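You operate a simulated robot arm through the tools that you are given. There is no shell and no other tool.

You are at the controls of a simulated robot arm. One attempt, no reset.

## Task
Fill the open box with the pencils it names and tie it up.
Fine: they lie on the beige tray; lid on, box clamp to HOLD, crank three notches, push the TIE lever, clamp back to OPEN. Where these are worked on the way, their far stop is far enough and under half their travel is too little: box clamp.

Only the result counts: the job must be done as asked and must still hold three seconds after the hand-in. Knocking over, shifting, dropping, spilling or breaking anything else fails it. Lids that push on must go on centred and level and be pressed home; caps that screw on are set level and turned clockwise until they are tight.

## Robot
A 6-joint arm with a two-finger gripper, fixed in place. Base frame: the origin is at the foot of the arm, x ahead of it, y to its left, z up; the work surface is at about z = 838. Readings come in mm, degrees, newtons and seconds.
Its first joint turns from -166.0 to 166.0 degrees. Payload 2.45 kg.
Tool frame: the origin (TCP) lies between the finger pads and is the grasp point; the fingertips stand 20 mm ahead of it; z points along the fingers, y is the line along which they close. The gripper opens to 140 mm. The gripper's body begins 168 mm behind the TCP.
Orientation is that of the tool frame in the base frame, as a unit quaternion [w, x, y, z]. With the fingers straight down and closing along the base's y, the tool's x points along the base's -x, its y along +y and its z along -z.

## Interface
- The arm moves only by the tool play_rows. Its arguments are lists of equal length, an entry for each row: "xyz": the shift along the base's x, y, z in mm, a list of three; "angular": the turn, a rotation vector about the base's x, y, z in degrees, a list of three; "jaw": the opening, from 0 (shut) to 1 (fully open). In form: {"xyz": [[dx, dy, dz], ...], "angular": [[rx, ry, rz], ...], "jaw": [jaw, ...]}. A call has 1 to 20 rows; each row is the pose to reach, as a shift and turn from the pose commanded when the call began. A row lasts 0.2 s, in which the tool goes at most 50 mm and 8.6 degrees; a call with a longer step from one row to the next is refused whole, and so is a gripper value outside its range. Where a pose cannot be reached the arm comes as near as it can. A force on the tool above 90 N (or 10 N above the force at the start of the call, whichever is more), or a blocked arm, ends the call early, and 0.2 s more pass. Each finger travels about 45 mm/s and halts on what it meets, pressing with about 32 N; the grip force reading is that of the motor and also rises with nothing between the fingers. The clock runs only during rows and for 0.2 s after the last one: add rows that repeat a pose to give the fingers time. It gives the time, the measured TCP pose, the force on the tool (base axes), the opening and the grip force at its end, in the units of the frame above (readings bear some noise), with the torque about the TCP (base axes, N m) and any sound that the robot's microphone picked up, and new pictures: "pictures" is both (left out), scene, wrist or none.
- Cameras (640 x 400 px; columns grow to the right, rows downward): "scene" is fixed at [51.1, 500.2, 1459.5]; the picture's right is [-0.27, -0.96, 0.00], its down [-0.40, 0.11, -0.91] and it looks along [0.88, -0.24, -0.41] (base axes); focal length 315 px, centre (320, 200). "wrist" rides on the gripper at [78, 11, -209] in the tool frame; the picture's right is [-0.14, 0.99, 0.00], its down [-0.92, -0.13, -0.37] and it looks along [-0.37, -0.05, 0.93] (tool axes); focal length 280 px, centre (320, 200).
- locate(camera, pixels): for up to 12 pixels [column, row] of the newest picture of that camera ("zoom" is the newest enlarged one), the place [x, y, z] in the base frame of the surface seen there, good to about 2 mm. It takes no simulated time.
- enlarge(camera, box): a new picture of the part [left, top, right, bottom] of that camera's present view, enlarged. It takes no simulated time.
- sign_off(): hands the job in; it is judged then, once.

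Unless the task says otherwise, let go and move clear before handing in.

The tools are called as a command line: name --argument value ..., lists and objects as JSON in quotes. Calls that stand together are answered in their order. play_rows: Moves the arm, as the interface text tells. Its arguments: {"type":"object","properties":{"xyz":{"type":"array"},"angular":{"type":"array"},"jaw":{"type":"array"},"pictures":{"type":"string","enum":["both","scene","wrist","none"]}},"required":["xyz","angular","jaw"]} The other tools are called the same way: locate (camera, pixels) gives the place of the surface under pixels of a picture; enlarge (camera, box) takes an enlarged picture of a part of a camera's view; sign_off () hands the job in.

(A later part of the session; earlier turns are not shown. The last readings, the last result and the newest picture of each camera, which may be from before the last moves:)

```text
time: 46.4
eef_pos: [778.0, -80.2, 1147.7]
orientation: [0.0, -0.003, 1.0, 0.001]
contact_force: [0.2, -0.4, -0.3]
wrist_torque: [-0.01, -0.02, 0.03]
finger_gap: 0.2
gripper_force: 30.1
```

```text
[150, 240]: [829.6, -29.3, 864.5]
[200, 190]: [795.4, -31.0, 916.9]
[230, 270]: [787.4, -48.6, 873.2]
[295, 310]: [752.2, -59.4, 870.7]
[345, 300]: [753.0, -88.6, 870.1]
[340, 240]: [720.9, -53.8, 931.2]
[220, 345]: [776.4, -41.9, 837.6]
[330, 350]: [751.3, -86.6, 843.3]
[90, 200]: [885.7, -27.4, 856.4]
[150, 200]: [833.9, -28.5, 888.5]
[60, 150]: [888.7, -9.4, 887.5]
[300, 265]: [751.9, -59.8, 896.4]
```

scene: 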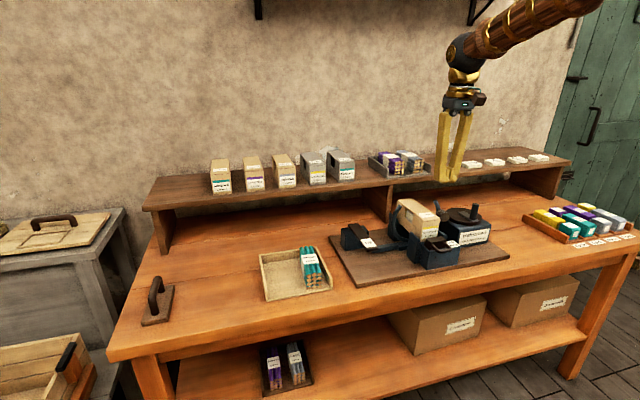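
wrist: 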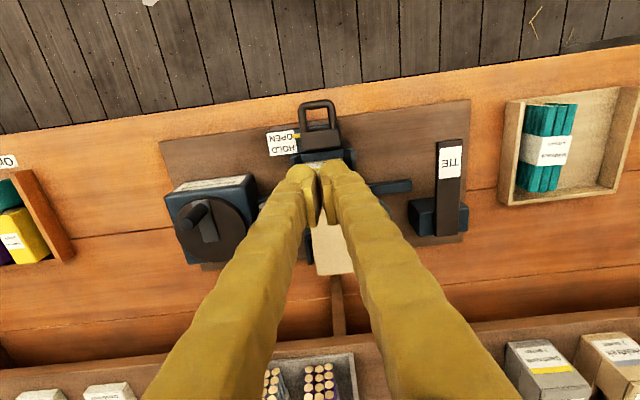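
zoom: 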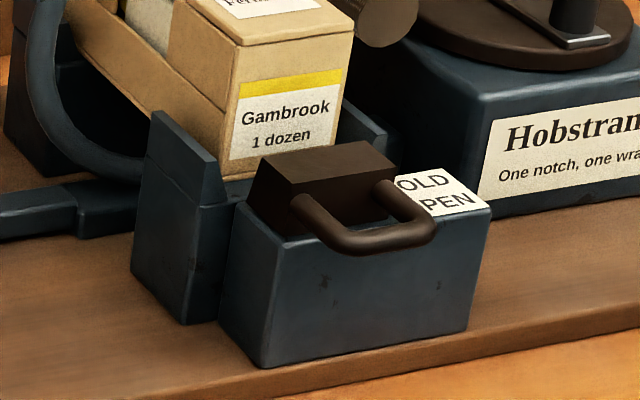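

The handle loop spans about x 715–757, y −104 to −51, z 922–934, and the pointer sits by the block. I'll hover over the loop and centre on it.

play_rows --xyz '[[-20, 1, -30], [-40, 2, -60], [-46, 2, -90], [-46, 2, -110], [-46, 2, -110]]' --angular '[[0, 0, 0], [0, 0, 0], [0, 0, 0], [0, 0, 0], [0, 0, 0]]' --jaw '[0.1, 0.25, 0.4, 0.5, 0.57]'

enlarge --camera "wrist" --box '[220, 110, 420, 260]'

enlarge --camera "scene" --box '[400, 190, 480, 270]'

```text
time: 47.6
eef_pos: [733.0, -77.9, 1037.3]
orientation: [-0.001, -0.003, 1.0, 0.0]
contact_force: [0.2, -0.5, 1.1]
wrist_torque: [-0.03, 0.0, 0.0]
finger_gap: 80.0
gripper_force: 0.0
```

scene: 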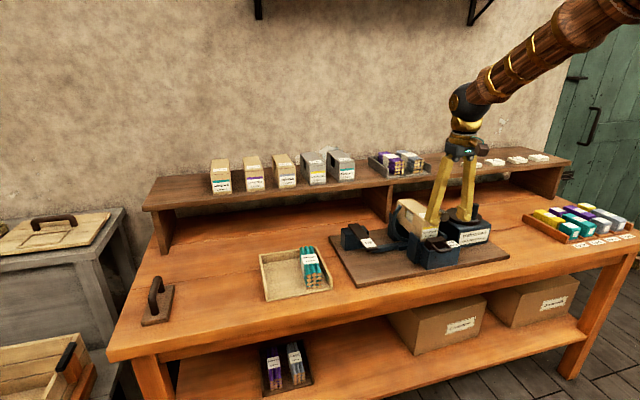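
wrist: 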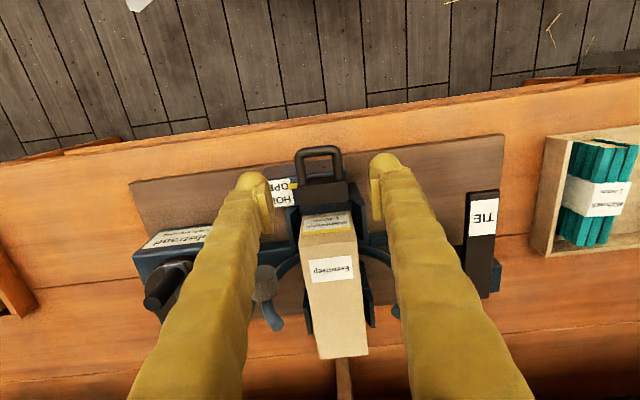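

```text
2.67 times, centred on (320, 185) of wrist
```

zoom: 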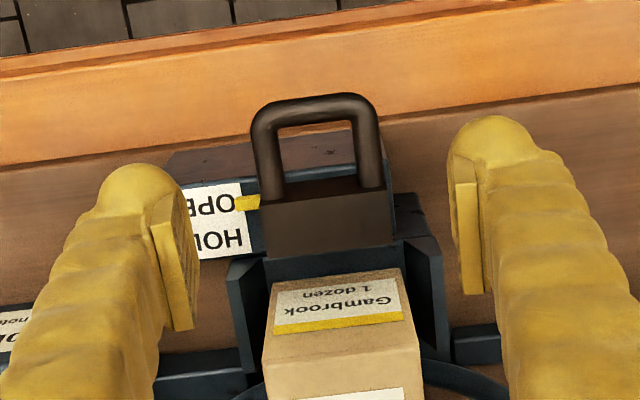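

```text
5.00 times, centred on (440, 230) of scene
```

zoom: 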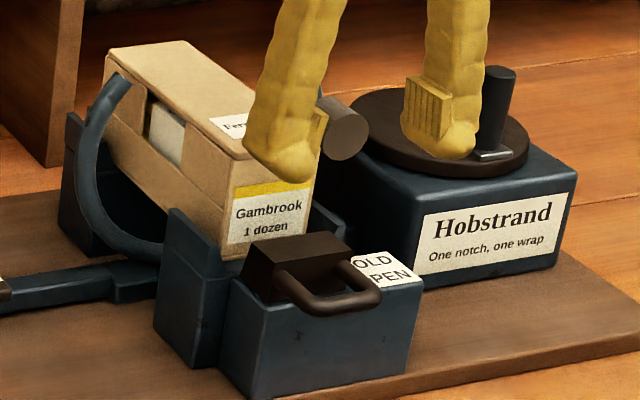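

locate --camera "wrist" --pixels '[[299, 165], [340, 162], [320, 148], [298, 155], [338, 153], [322, 180], [300, 180], [341, 178], [293, 187], [304, 170], [336, 168], [322, 160]]'

```text
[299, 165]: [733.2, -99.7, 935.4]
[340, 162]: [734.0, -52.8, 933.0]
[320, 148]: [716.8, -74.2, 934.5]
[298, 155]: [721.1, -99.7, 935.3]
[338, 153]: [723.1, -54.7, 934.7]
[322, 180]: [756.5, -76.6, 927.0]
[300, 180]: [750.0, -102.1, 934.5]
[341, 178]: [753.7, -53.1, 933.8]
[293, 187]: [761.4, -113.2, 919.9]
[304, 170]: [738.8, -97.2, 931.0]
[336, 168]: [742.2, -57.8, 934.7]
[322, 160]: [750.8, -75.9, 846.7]
```

The loop is centred at y −77. I'll lower the fingers to either side of it and close.

play_rows --xyz '[[-1.5, 0.5, -30], [-1.5, 0.5, -60], [-1.5, 0.5, -85], [-1.5, 0.5, -101], [-1.5, 0.5, -101], [-1.5, 0.5, -101], [-1.5, 0.5, -101], [-1.5, 0.5, -101]]' --angular '[[0, 0, 0], [0, 0, 0], [0, 0, 0], [0, 0, 0], [0, 0, 0], [0, 0, 0], [0, 0, 0], [0, 0, 0]]' --jaw '[0.55, 0.55, 0.55, 0.55, 0.45, 0.38, 0.3, 0.28]'

enlarge --camera "wrist" --box '[220, 110, 420, 260]'

enlarge --camera "scene" --box '[400, 190, 480, 270]'

```text
time: 49.4
eef_pos: [731.4, -78.7, 937.8]
orientation: [0.0, -0.002, 1.0, 0.001]
contact_force: [-0.4, -29.8, -1.4]
wrist_torque: [-0.22, 0.0, -0.16]
finger_gap: 59.2
gripper_force: 14.9
```

scene: 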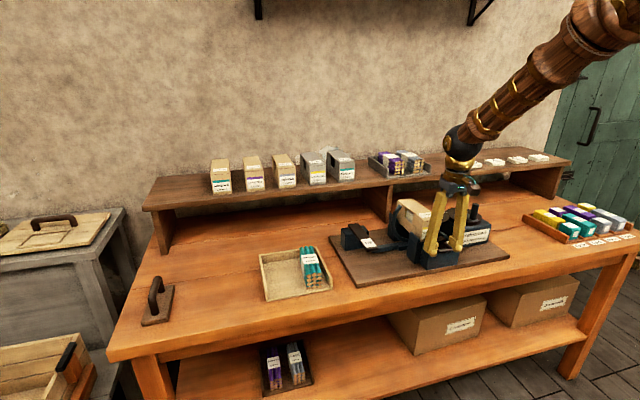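
wrist: 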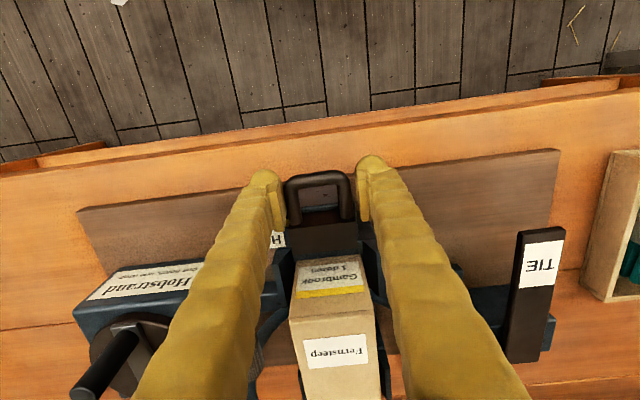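

```text
2.67 times, centred on (320, 185) of wrist
```

zoom: 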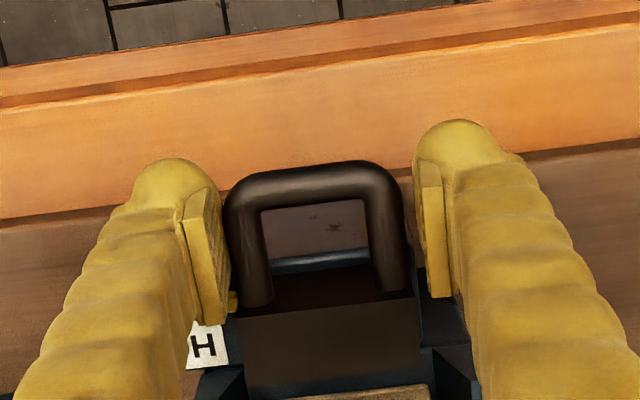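

```text
5.00 times, centred on (440, 230) of scene
```

zoom: 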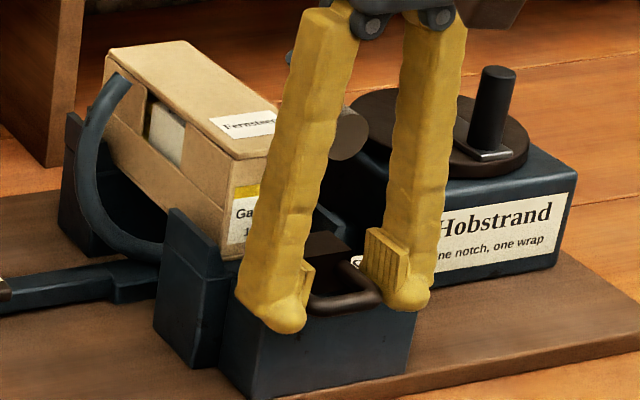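

The left finger is touching something (Fy −30 N) while the right one is still clear. I'll open slightly and look closely.

play_rows --xyz '[[0, 0, 0], [0, 0, 0]]' --angular '[[0, 0, 0], [0, 0, 0]]' --jaw '[0.5, 0.5]'

enlarge --camera "wrist" --box '[255, 150, 395, 260]'

locate --camera "zoom" --pixels '[[140, 120], [150, 160], [320, 120], [335, 170], [240, 105], [140, 200], [120, 100], [75, 200], [120, 240], [380, 130], [435, 200], [250, 250]]'

```text
time: 50.0
eef_pos: [729.7, -76.2, 937.5]
orientation: [0.0, -0.003, 1.0, 0.0]
contact_force: [0.3, -0.5, -0.8]
wrist_torque: [-0.03, 0.02, 0.02]
finger_gap: 70.1
gripper_force: 0.1
```

scene: 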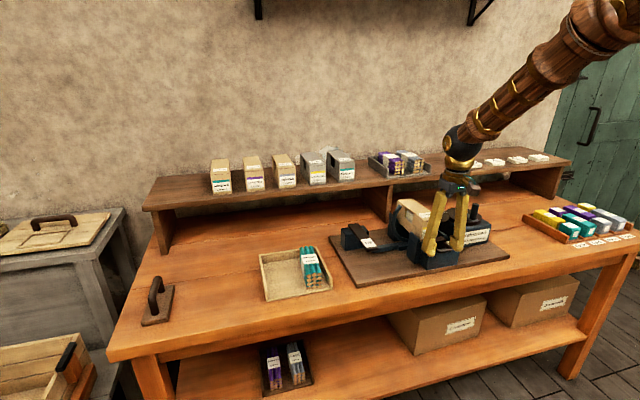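
wrist: 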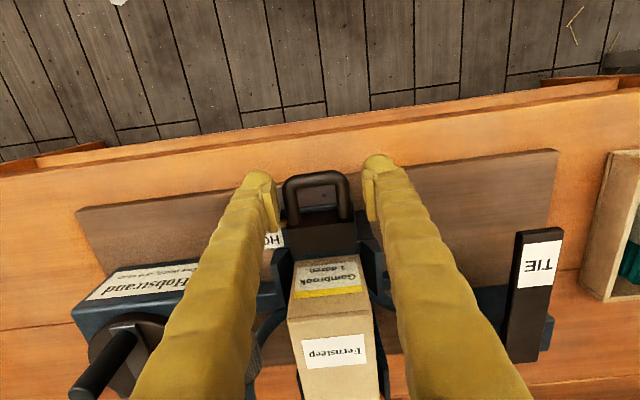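

```text
3.64 times, centred on (325, 205) of wrist
```

zoom: 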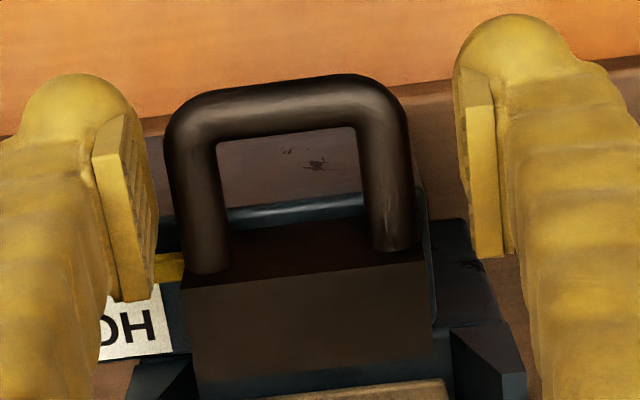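

```text
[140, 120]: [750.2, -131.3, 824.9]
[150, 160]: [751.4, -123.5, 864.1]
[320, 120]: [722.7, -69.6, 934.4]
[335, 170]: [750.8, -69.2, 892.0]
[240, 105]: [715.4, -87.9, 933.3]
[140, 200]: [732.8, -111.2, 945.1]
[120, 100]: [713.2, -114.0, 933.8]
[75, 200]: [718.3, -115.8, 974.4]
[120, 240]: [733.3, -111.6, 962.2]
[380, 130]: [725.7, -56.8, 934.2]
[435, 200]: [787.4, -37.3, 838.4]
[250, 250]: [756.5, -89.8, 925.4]
```

locate --camera "zoom" --pixels '[[164, 140], [167, 140], [170, 140], [174, 140], [180, 140], [400, 130], [404, 130], [407, 130], [410, 140], [413, 160], [172, 180], [412, 200]]'

locate --camera "zoom" --pixels '[[185, 290], [424, 265], [190, 300], [165, 262], [175, 270], [160, 270], [140, 120], [155, 200], [158, 260], [465, 150], [470, 230], [475, 250]]'

```text
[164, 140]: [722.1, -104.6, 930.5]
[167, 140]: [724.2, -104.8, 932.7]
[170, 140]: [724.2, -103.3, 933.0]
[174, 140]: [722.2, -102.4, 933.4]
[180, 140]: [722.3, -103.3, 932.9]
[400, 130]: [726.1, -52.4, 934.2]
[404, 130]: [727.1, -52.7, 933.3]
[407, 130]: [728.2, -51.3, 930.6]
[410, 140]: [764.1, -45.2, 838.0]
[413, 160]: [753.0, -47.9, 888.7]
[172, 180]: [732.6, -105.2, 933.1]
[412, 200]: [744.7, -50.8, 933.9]
```

```text
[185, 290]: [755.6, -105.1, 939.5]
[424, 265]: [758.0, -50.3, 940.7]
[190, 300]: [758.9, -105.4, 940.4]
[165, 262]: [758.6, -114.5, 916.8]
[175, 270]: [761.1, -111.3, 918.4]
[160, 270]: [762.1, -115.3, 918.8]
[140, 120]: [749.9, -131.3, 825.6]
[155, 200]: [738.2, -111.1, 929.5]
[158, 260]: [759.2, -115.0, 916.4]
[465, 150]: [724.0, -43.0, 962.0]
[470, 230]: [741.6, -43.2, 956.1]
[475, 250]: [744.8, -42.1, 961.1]
```

The loop actually spans y −105 to −51 and the pads stand at −111 and −43, so I only need to shift about −1.5 mm. I'll shift and close.

play_rows --xyz '[[0, -1.3, 0], [0, -1.3, 0], [0, -1.3, 0], [0, -1.3, 0], [0, -1.3, 0]]' --angular '[[0, 0, 0], [0, 0, 0], [0, 0, 0], [0, 0, 0], [0, 0, 0]]' --jaw '[0.5, 0.42, 0.38, 0.34, 0.3]' --pictures "wrist"

```text
time: 51.2
eef_pos: [731.4, -78.0, 937.4]
orientation: [0.0, -0.003, 1.0, 0.0]
contact_force: [0.5, -22.7, 0.5]
wrist_torque: [-0.23, -0.04, -0.11]
finger_gap: 56.9
gripper_force: 11.1
```

wrist: 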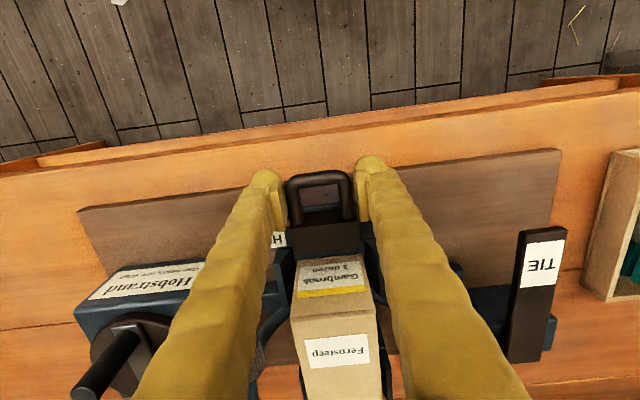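

play_rows --xyz '[[0, -0.8, 0], [0, -1.4, 0], [0, -1.4, 0], [0, -1.4, 0]]' --angular '[[0, 0, 0], [0, 0, 0], [0, 0, 0], [0, 0, 0]]' --jaw '[0.3, 0.3, 0.3, 0.28]' --pictures "wrist"

```text
time: 52.2
eef_pos: [730.7, -80.2, 936.2]
orientation: [0.001, -0.003, 1.0, 0.0]
contact_force: [1.9, -21.7, 0.6]
wrist_torque: [-0.13, 0.04, -0.09]
finger_gap: 54.7
gripper_force: 24.5
```

wrist: 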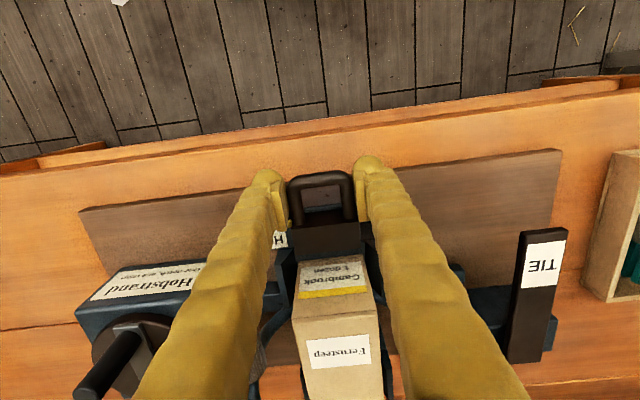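

play_rows --xyz '[[0, -0.8, 0], [0, -0.8, 0], [2, -0.8, 0], [4, -0.8, 0], [4, -0.8, 0]]' --angular '[[0, 0, 0], [0, 0, 0], [0, 0, 0], [0, 0, 0], [0, 0, 0]]' --jaw '[0.28, 0.28, 0.28, 0.28, 0.28]' --pictures "wrist"

enlarge --camera "wrist" --box '[255, 150, 395, 260]'

```text
time: 53.4
eef_pos: [733.8, -79.9, 937.2]
orientation: [0.0, -0.002, 1.0, 0.0]
contact_force: [-4.1, 3.6, -8.2]
wrist_torque: [0.03, 0.46, 0.22]
finger_gap: 54.2
gripper_force: 44.8
```

wrist: 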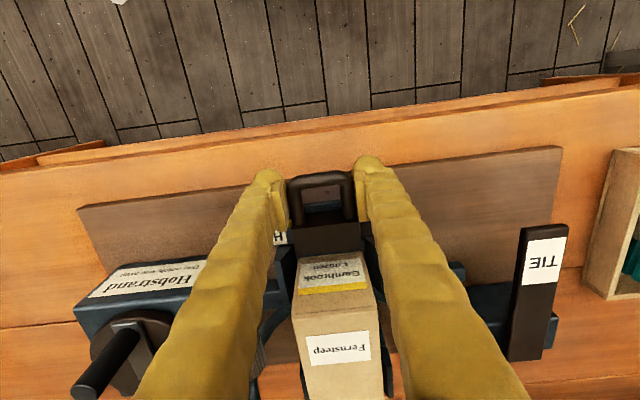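

```text
3.64 times, centred on (325, 205) of wrist
```

zoom: 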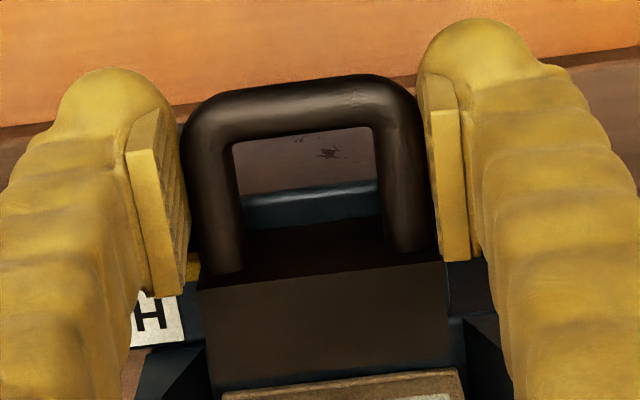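

The loop is gripped (54 mm, 45 N) and the clamp slides with only about 4 N. I'll push it on toward HOLD.

play_rows --xyz '[[3, 0, 0], [6, 0, 0], [9, 0, 0], [12, 0, 0], [12, 0, 0]]' --angular '[[0, 0, 0], [0, 0, 0], [0, 0, 0], [0, 0, 0], [0, 0, 0]]' --jaw '[0.28, 0.28, 0.28, 0.28, 0.28]' --pictures "both"

enlarge --camera "wrist" --box '[255, 150, 395, 260]'

enlarge --camera "scene" --box '[400, 190, 480, 270]'

```text
time: 54.6
eef_pos: [746.6, -79.6, 937.2]
orientation: [0.0, -0.002, 1.0, -0.001]
contact_force: [4.3, 6.8, -2.9]
wrist_torque: [0.02, -0.2, 0.25]
finger_gap: 54.2
gripper_force: 45.2
```

scene: 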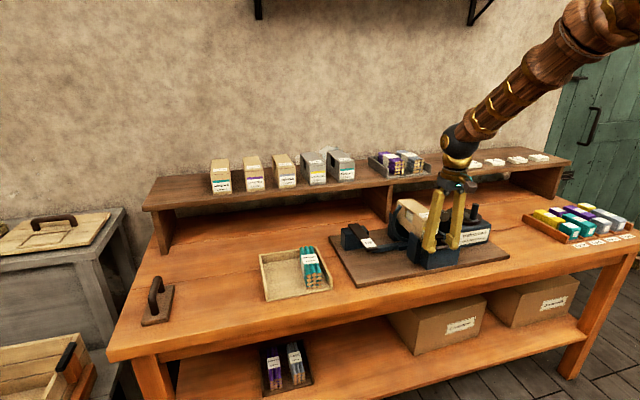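
wrist: 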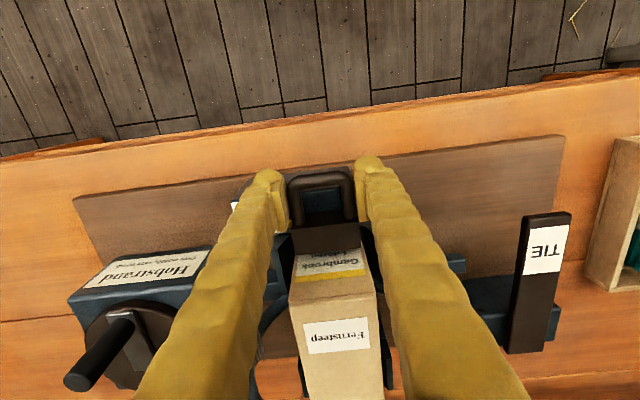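

```text
3.64 times, centred on (325, 205) of wrist
```

zoom: 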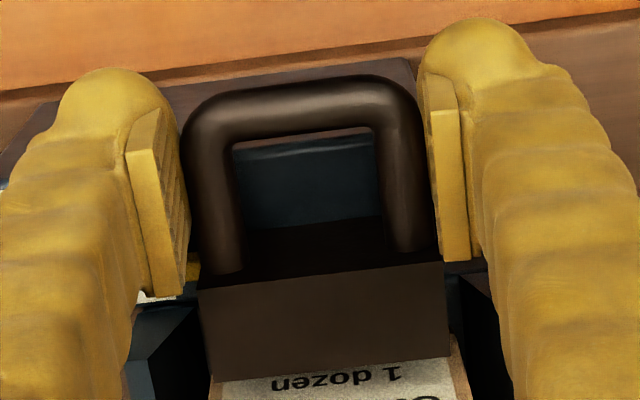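

```text
5.00 times, centred on (440, 230) of scene
```

zoom: 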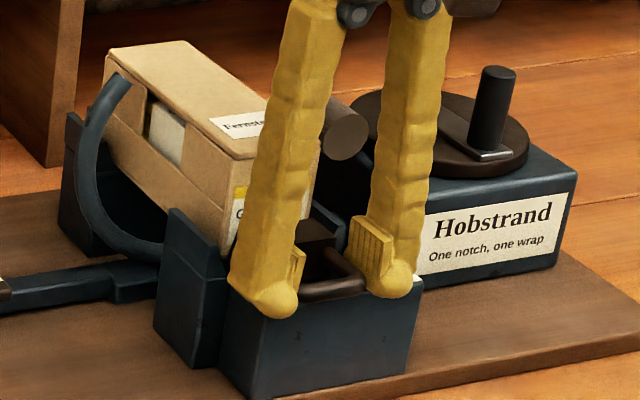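

It has moved about 16 mm and still slides freely. I'll go on until it meets the stop.

play_rows --xyz '[[2, 0, 0], [4, 0, 0], [4, 0, 0]]' --angular '[[0, 0, 0], [0, 0, 0], [0, 0, 0]]' --jaw '[0.28, 0.28, 0.28]' --pictures "none"

play_rows --xyz '[[2, 0, 0], [4, 0, 0], [4, 0, 0]]' --angular '[[0, 0, 0], [0, 0, 0], [0, 0, 0]]' --jaw '[0.28, 0.28, 0.28]' --pictures "both"

enlarge --camera "wrist" --box '[255, 150, 395, 260]'

enlarge --camera "scene" --box '[400, 190, 480, 270]'

```text
time: 55.4
eef_pos: [749.3, -80.2, 937.3]
orientation: [0.0, -0.002, 1.0, 0.0]
contact_force: [-28.6, 0.9, 18.7]
wrist_torque: [0.01, 0.54, 0.22]
finger_gap: 54.2
gripper_force: 45.2
```

```text
time: 56.2
eef_pos: [753.3, -78.8, 934.9]
orientation: [-0.003, -0.004, 1.0, 0.0]
contact_force: [-40.4, 14.6, -16.6]
wrist_torque: [0.03, 0.57, 0.53]
finger_gap: 54.0
gripper_force: 45.0
```

scene: 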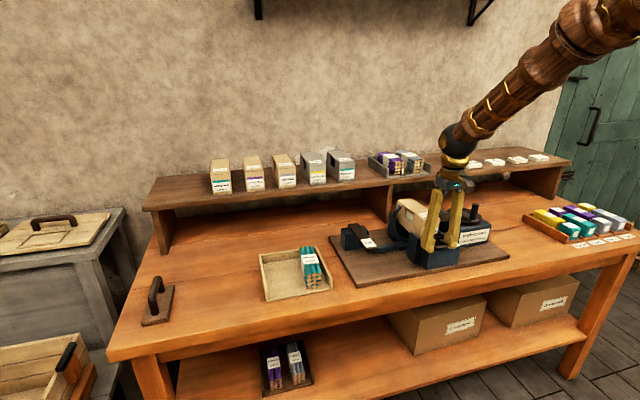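
wrist: 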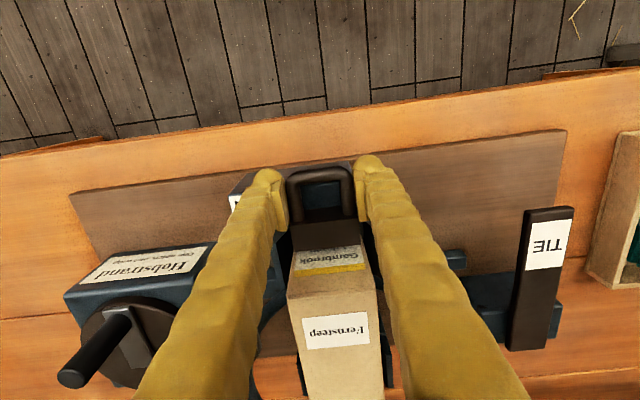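

```text
3.64 times, centred on (325, 205) of wrist
```

zoom: 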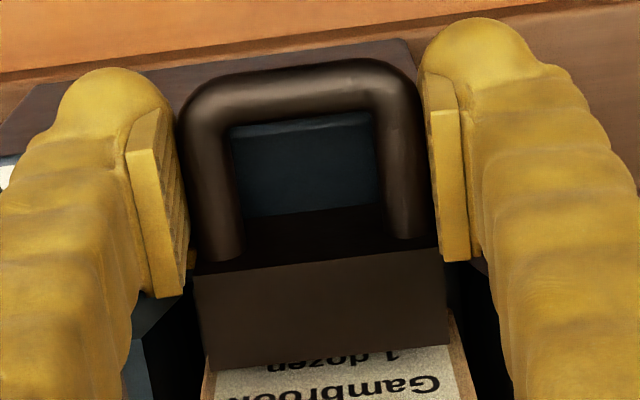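

```text
5.00 times, centred on (440, 230) of scene
```

zoom: 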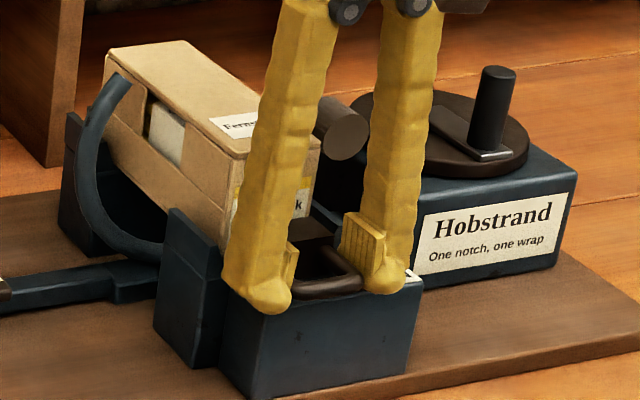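

It resisted at −40 N and the fingers began to slip along the loop, so the stop is reached. I'll let go, rise and check the pointer.

play_rows --xyz '[[-3, 0, 0], [-3, 0, 0], [-3, 0, 0], [-3, 0, 20], [-3, 0, 60], [-3, 0, 100], [-3, 0, 140], [-20, 0, 170], [-20, 0, 170]]' --angular '[[0, 0, 0], [0, 0, 0], [0, 0, 0], [0, 0, 0], [0, 0, 0], [0, 0, 0], [0, 0, 0], [0, 0, 0], [0, 0, 0]]' --jaw '[0.38, 0.48, 0.52, 0.52, 0.52, 0.52, 0.7, 0.9, 0.9]'

enlarge --camera "wrist" --box '[230, 110, 420, 290]'

enlarge --camera "scene" --box '[380, 180, 500, 270]'

```text
time: 58.2
eef_pos: [735.2, -84.0, 1108.1]
orientation: [-0.001, -0.002, 1.0, 0.0]
contact_force: [-0.3, -0.1, -0.9]
wrist_torque: [-0.02, -0.01, 0.01]
finger_gap: 126.0
gripper_force: 0.1
```

scene: 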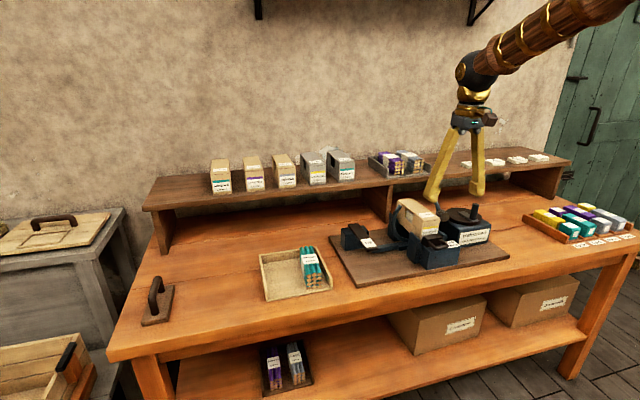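
wrist: 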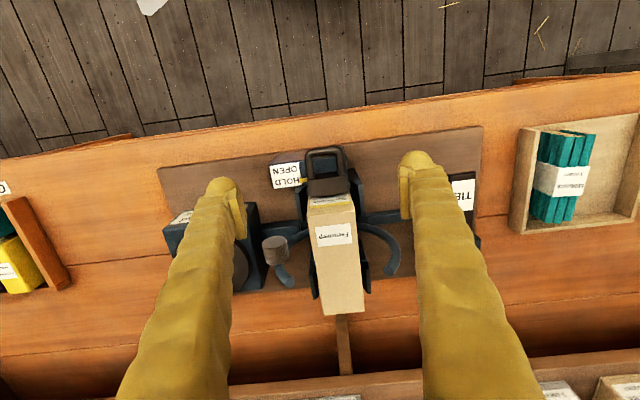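

```text
2.22 times, centred on (325, 200) of wrist
```

zoom: 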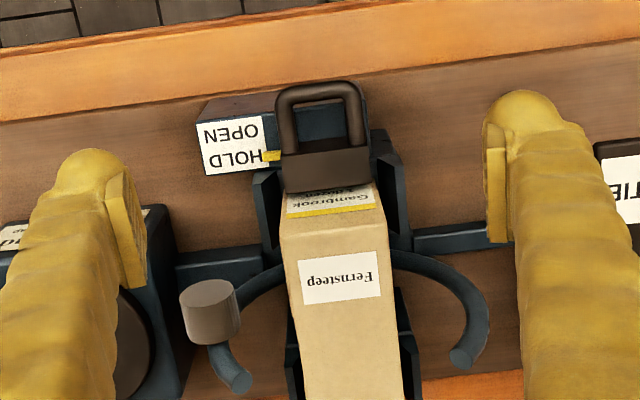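

```text
4.44 times, centred on (440, 225) of scene
```

zoom: 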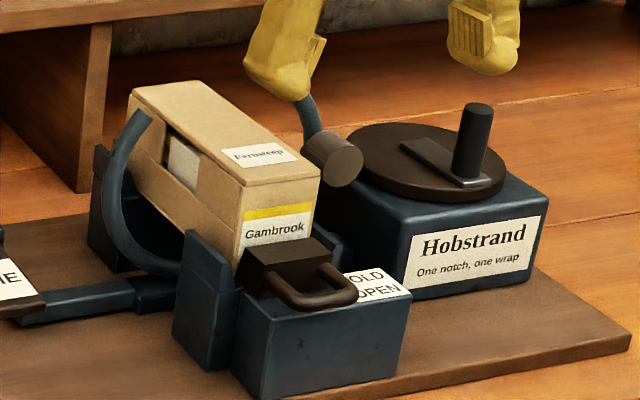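

The pointer now sits at HOLD. Next I'll view the crank from above.

play_rows --xyz '[[10, -45, 5], [20, -90, 10], [30, -135, 20], [40, -175, 30], [45, -205, 30], [45, -205, 30]]' --angular '[[0, 0, 0], [0, 0, 0], [0, 0, 0], [0, 0, 0], [0, 0, 0], [0, 0, 0]]' --jaw '[1, 1, 1, 1, 1, 1]'

enlarge --camera "wrist" --box '[230, 130, 430, 270]'

```text
time: 59.6
eef_pos: [778.8, -286.6, 1138.7]
orientation: [0.0, -0.003, 1.0, 0.0]
contact_force: [0.1, -0.4, 0.9]
wrist_torque: [0.0, -0.03, -0.02]
finger_gap: 140.1
gripper_force: 0.0
```

scene: 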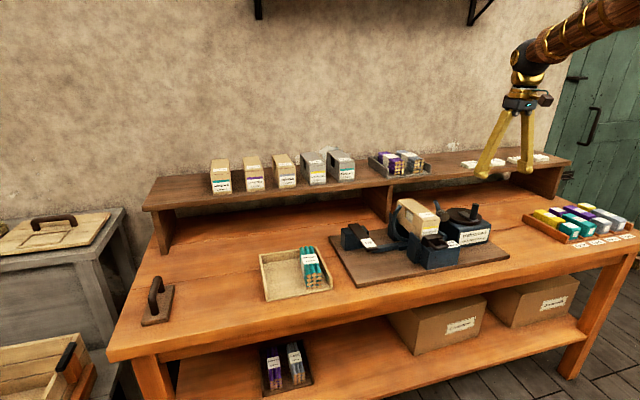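
wrist: 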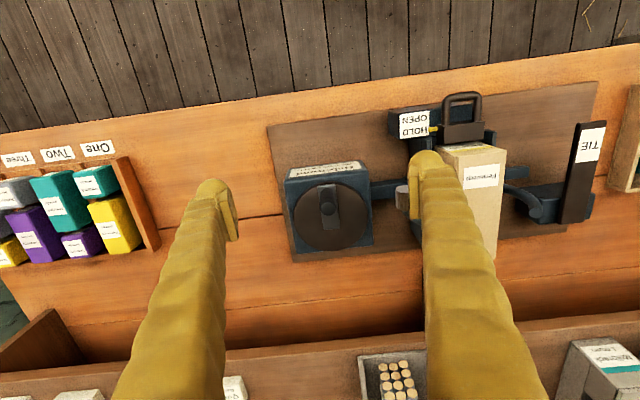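

```text
2.86 times, centred on (330, 200) of wrist
```

zoom: 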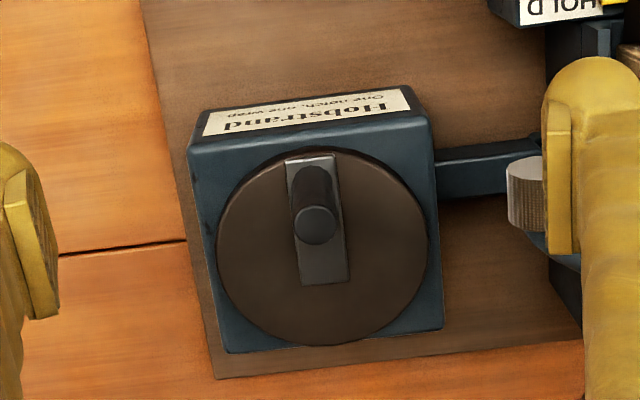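

locate --camera "zoom" --pixels '[[316, 226], [298, 225], [334, 225], [313, 172], [288, 165], [334, 158], [302, 283], [349, 278], [218, 250], [427, 240], [315, 345], [322, 150]]'

locate --camera "zoom" --pixels '[[240, 240], [405, 240], [315, 320], [250, 320], [390, 310], [260, 180], [370, 170], [316, 240], [316, 212], [220, 345], [440, 325], [190, 150]]'

```text
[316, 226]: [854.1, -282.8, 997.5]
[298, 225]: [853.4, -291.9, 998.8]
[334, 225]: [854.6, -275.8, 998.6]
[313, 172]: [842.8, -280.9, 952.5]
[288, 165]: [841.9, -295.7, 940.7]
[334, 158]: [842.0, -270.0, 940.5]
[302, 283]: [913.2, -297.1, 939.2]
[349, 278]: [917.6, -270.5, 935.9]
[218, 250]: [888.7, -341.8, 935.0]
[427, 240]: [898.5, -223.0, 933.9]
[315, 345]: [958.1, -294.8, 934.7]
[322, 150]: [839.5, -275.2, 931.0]
```

```text
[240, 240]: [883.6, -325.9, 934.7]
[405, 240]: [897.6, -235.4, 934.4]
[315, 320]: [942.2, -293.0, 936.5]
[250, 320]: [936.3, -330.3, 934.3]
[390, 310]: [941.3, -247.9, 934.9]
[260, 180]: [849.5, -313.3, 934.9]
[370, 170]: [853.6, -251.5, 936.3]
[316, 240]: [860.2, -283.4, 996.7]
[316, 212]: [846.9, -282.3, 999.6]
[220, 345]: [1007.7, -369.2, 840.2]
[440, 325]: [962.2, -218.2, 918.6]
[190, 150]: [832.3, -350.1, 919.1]
```

The crank's disc centre is about (897, −283). The knob stands at (854, −283), z 945–998, about 43 mm from the centre. I'll go over the knob.

play_rows --xyz '[[35, 2, -30], [75, 4, -50], [75, 4, -80], [75, 4, -80]]' --angular '[[0, 0, 0], [0, 0, 0], [0, 0, 0], [0, 0, 0]]' --jaw '[0.8, 0.6, 0.45, 0.4]' --pictures "both"

locate --camera "wrist" --pixels '[[320, 165], [320, 180], [320, 190]]'

enlarge --camera "wrist" --box '[230, 110, 430, 250]'

```text
time: 60.6
eef_pos: [855.3, -281.2, 1056.8]
orientation: [0.0, -0.002, 1.0, 0.0]
contact_force: [0.7, 0.2, 0.2]
wrist_torque: [0.02, 0.01, 0.0]
finger_gap: 56.2
gripper_force: 0.0
```

scene: 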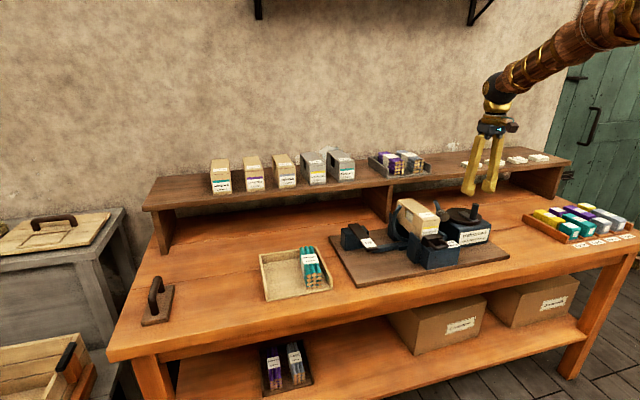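
wrist: 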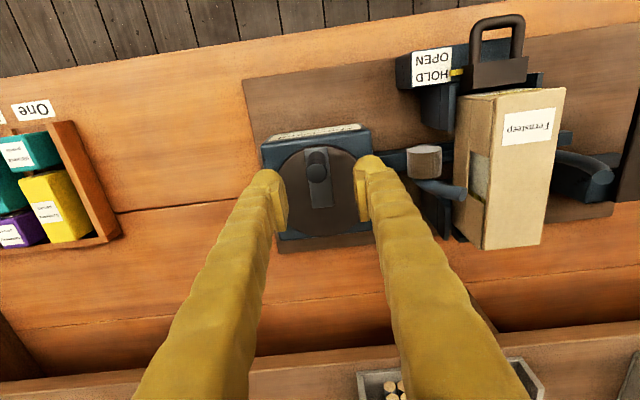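

```text
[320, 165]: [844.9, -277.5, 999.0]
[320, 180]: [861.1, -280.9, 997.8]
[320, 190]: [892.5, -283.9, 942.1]
```

```text
2.86 times, centred on (330, 180) of wrist
```

zoom: 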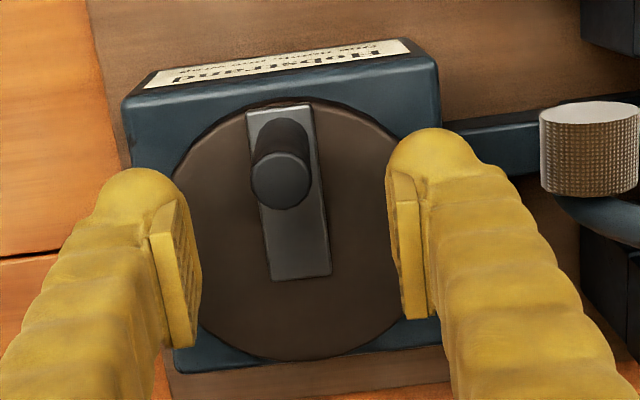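

locate --camera "zoom" --pixels '[[281, 180], [254, 180], [308, 180], [281, 156], [281, 204], [280, 125], [250, 118], [310, 108], [272, 277], [330, 272], [290, 358], [180, 240]]'

```text
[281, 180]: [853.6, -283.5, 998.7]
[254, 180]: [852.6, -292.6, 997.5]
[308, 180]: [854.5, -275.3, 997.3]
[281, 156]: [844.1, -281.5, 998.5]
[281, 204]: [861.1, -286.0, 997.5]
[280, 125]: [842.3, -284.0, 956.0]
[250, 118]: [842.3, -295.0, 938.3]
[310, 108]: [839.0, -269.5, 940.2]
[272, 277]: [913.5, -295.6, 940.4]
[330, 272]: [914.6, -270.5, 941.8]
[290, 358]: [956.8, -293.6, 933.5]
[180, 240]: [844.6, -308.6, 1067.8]
```

The knob's centre is (853, −284). I'll go down and grip it.

play_rows --xyz '[[-1, -1.7, -25], [-1, -1.7, -50], [-1, -1.7, -74], [-1, -1.7, -74], [-1, -1.7, -74], [-1, -1.7, -74], [-1, -1.7, -74]]' --angular '[[0, 0, 0], [0, 0, 0], [0, 0, 0], [0, 0, 0], [0, 0, 0], [0, 0, 0], [0, 0, 0]]' --jaw '[0.4, 0.4, 0.4, 0.3, 0.2, 0.13, 0.1]' --pictures "wrist"

enlarge --camera "wrist" --box '[250, 110, 390, 250]'

```text
time: 62.2
eef_pos: [853.8, -281.3, 983.1]
orientation: [0.0, -0.003, 1.0, 0.0]
contact_force: [-0.5, -1.5, -3.6]
wrist_torque: [0.0, -0.04, -0.02]
finger_gap: 20.8
gripper_force: 35.4
```

wrist: 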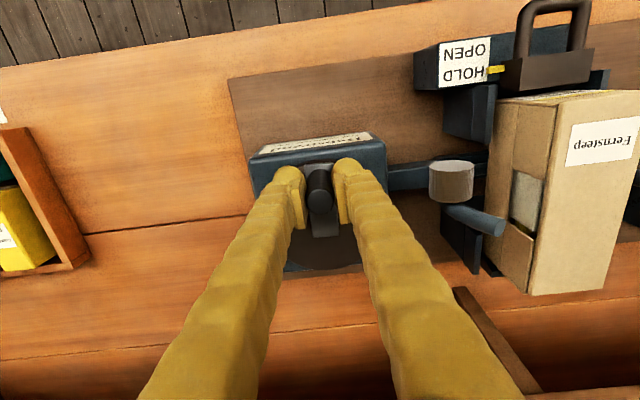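

```text
2.86 times, centred on (320, 180) of wrist
```

zoom: 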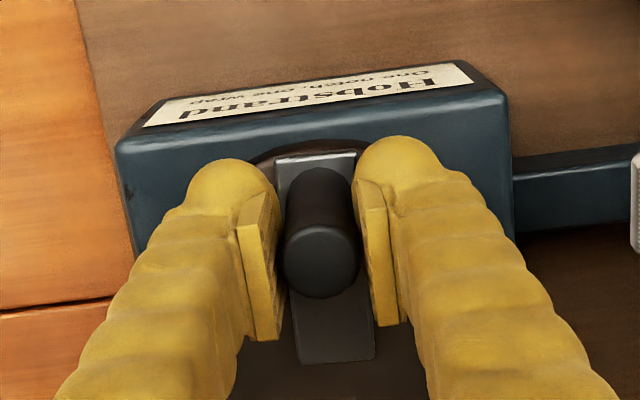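

The knob is gripped. I'll try a small clockwise turn (knob toward +y) and feel the resistance.

play_rows --xyz '[[0.2, 3.8, 0], [0.7, 7.6, 0], [0.7, 7.6, 0]]' --angular '[[0, 0, 0], [0, 0, 0], [0, 0, 0]]' --jaw '[0.1, 0.1, 0.1]' --pictures "both"

enlarge --camera "scene" --box '[380, 170, 500, 270]'

```text
time: 63.0
eef_pos: [855.1, -275.5, 983.8]
orientation: [0.0, -0.003, 1.0, 0.0]
contact_force: [-7.4, -10.6, -5.4]
wrist_torque: [-0.13, 0.09, -0.47]
finger_gap: 20.8
gripper_force: 44.5
```

scene: 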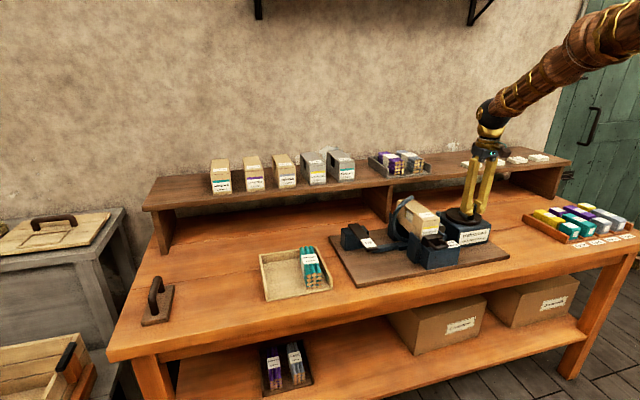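
wrist: 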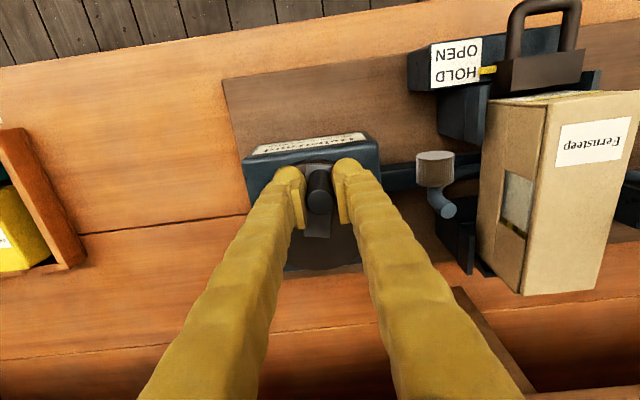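

```text
4.00 times, centred on (440, 220) of scene
```

zoom: 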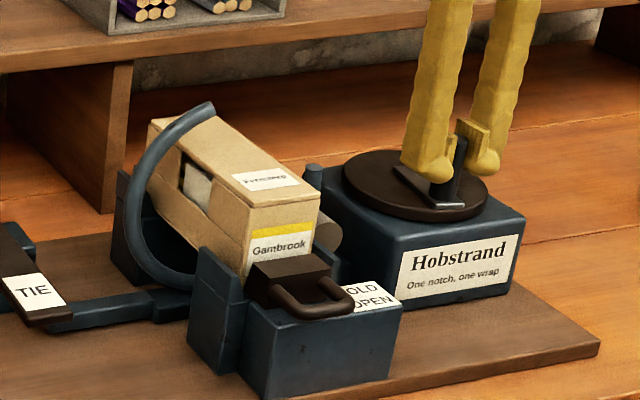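

The ring turned with the crank: its right arm dropped and its left arm rose at scene zoom (205,115). Resistance was only about 10 N. I'll continue along the circle to 60°.

play_rows --xyz '[[0.83, 3.72, 0], [1.98, 7.36, 0], [3.43, 10.88, 0], [5.19, 14.26, 0], [7.24, 17.48, 0], [9.56, 20.5, 0], [12.14, 23.31, 0], [14.95, 25.89, 0], [17.97, 28.21, 0], [21.19, 30.26, 0]]' --angular '[[0, 0, 0], [0, 0, 0], [0, 0, 0], [0, 0, 0], [0, 0, 0], [0, 0, 0], [0, 0, 0], [0, 0, 0], [0, 0, 0], [0, 0, 0]]' --jaw '[0.1, 0.1, 0.1, 0.1, 0.1, 0.1, 0.1, 0.1, 0.1, 0.1]' --pictures "both"

enlarge --camera "scene" --box '[380, 170, 500, 270]'

enlarge --camera "wrist" --box '[250, 110, 390, 250]'

```text
time: 65.2
eef_pos: [874.4, -243.8, 982.5]
orientation: [-0.001, -0.002, 1.0, 0.0]
contact_force: [-2.0, -12.2, -6.8]
wrist_torque: [-0.13, 0.1, -0.34]
finger_gap: 20.8
gripper_force: 45.1
```

scene: 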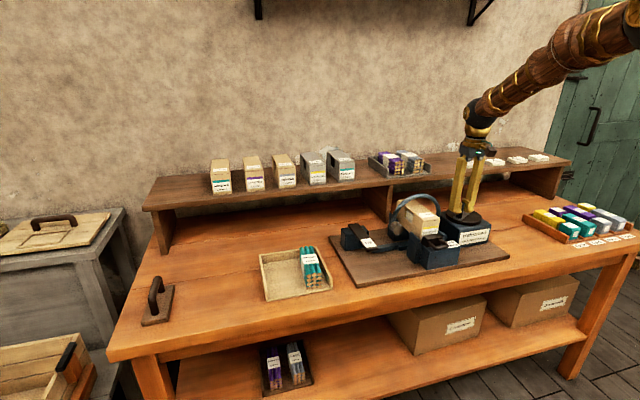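
wrist: 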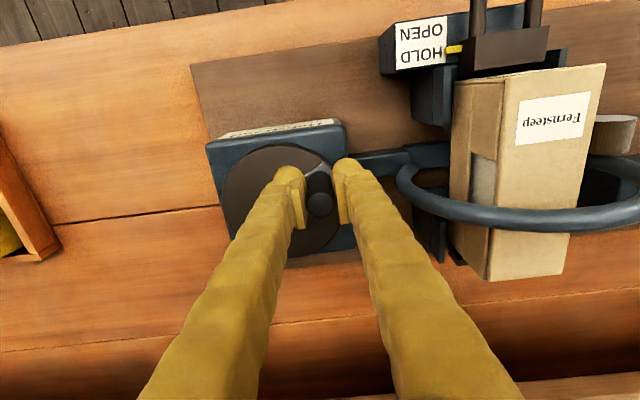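

```text
4.00 times, centred on (440, 220) of scene
```

zoom: 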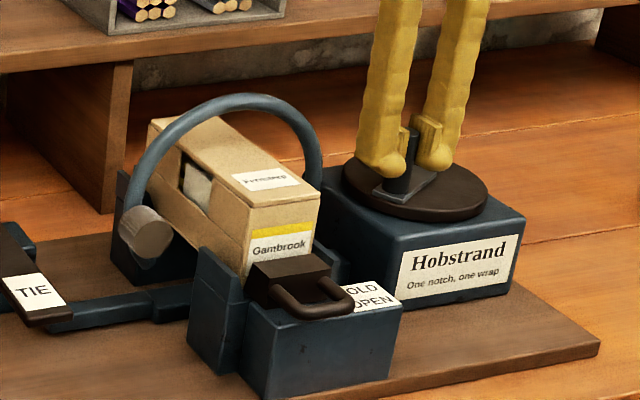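

```text
2.86 times, centred on (320, 180) of wrist
```

zoom: 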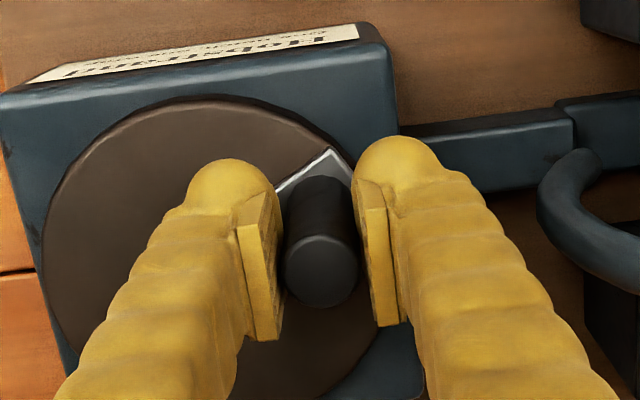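

60° of crank turned the ring about 180°, so one wrap should be 120°. I'll continue to 120°.

play_rows --xyz '[[3.38, 1.76, 0], [6.9, 3.21, 0], [10.54, 4.36, 0], [14.26, 5.19, 0], [18.04, 5.68, 0], [21.85, 5.85, 0], [25.66, 5.68, 0], [29.44, 5.19, 0], [33.16, 4.36, 0], [36.8, 3.21, 0], [40.32, 1.76, 0], [43.7, 0, 0], [43.7, 0, 0]]' --angular '[[0, 0, 0], [0, 0, 0], [0, 0, 0], [0, 0, 0], [0, 0, 0], [0, 0, 0], [0, 0, 0], [0, 0, 0], [0, 0, 0], [0, 0, 0], [0, 0, 0], [0, 0, 0], [0, 0, 0]]' --jaw '[0.1, 0.1, 0.1, 0.1, 0.1, 0.1, 0.1, 0.1, 0.1, 0.1, 0.1, 0.1, 0.1]' --pictures "both"

enlarge --camera "scene" --box '[380, 170, 500, 270]'

enlarge --camera "wrist" --box '[250, 110, 390, 250]'

```text
time: 68.0
eef_pos: [920.6, -241.8, 982.5]
orientation: [0.002, -0.003, 1.0, 0.001]
contact_force: [25.1, 82.5, -9.9]
wrist_torque: [0.7, -0.93, -0.68]
finger_gap: 21.0
gripper_force: 45.2
```

scene: 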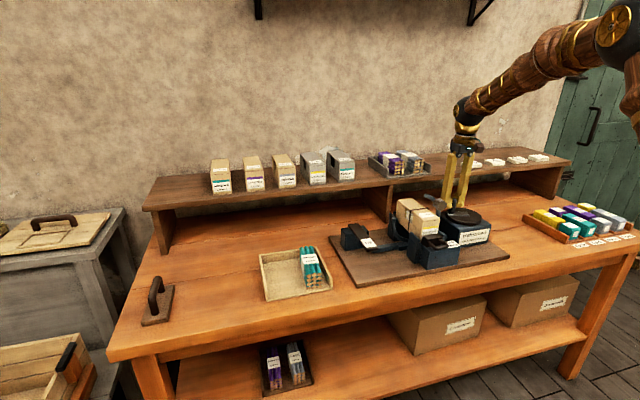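
wrist: 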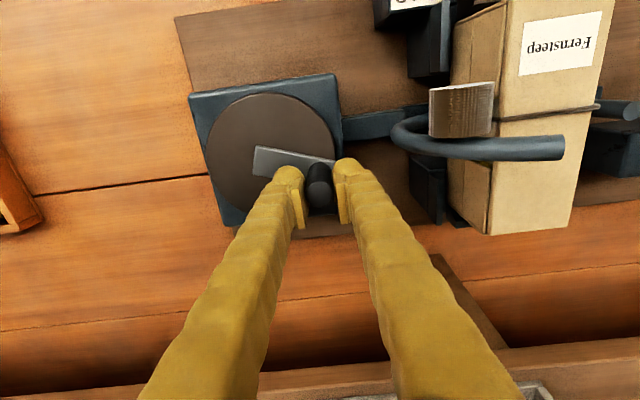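

```text
4.00 times, centred on (440, 220) of scene
```

zoom: 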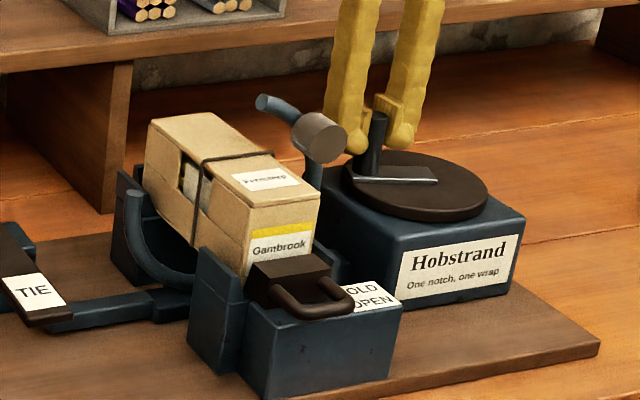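

```text
2.86 times, centred on (320, 180) of wrist
```

zoom: 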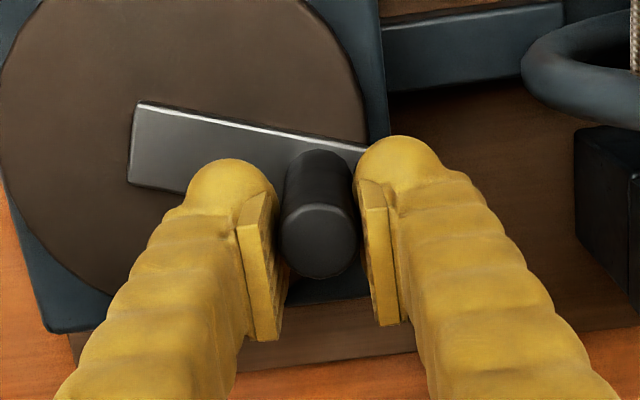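

A band now lies round the box at zoom (215,160), so one wrap is done. The 82 N sideways force shows my circle's centre is slightly off, so I'll re-measure the knob and disc.

locate --camera "zoom" --pixels '[[319, 235], [290, 235], [350, 235], [319, 260], [315, 165], [140, 105], [130, 180], [240, 60], [200, 5], [5, 100], [370, 100], [45, 240]]'

enlarge --camera "wrist" --box '[180, 60, 390, 250]'

locate --camera "wrist" --pixels '[[208, 150], [340, 140], [270, 96], [215, 120], [240, 102], [300, 98], [330, 115], [225, 195], [212, 175], [338, 160], [245, 225], [320, 106]]'

```text
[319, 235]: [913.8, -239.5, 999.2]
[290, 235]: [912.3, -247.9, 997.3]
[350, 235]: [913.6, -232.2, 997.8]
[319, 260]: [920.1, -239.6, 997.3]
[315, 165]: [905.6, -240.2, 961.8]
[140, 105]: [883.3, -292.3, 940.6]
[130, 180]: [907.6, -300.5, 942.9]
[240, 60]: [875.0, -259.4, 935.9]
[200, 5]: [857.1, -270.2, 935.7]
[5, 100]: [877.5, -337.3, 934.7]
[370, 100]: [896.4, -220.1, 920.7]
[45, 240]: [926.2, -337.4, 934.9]
```

```text
2.11 times, centred on (285, 155) of wrist
```

zoom: 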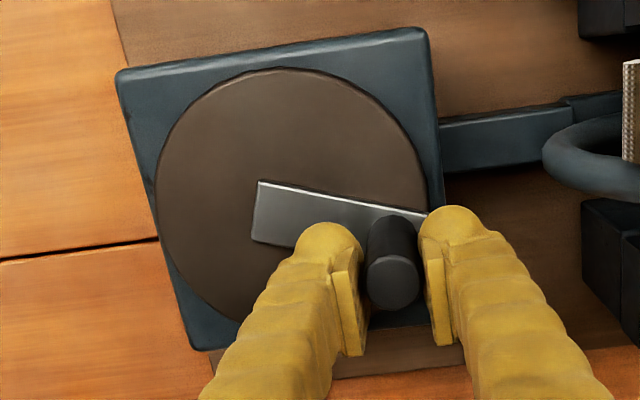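

```text
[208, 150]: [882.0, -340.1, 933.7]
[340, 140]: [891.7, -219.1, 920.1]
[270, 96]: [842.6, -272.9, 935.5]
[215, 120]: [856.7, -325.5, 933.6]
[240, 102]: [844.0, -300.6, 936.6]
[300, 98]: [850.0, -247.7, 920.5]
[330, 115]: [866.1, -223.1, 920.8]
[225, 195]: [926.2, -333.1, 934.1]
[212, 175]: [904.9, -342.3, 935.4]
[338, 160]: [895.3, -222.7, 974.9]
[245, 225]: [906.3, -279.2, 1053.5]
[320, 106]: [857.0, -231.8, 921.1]
```

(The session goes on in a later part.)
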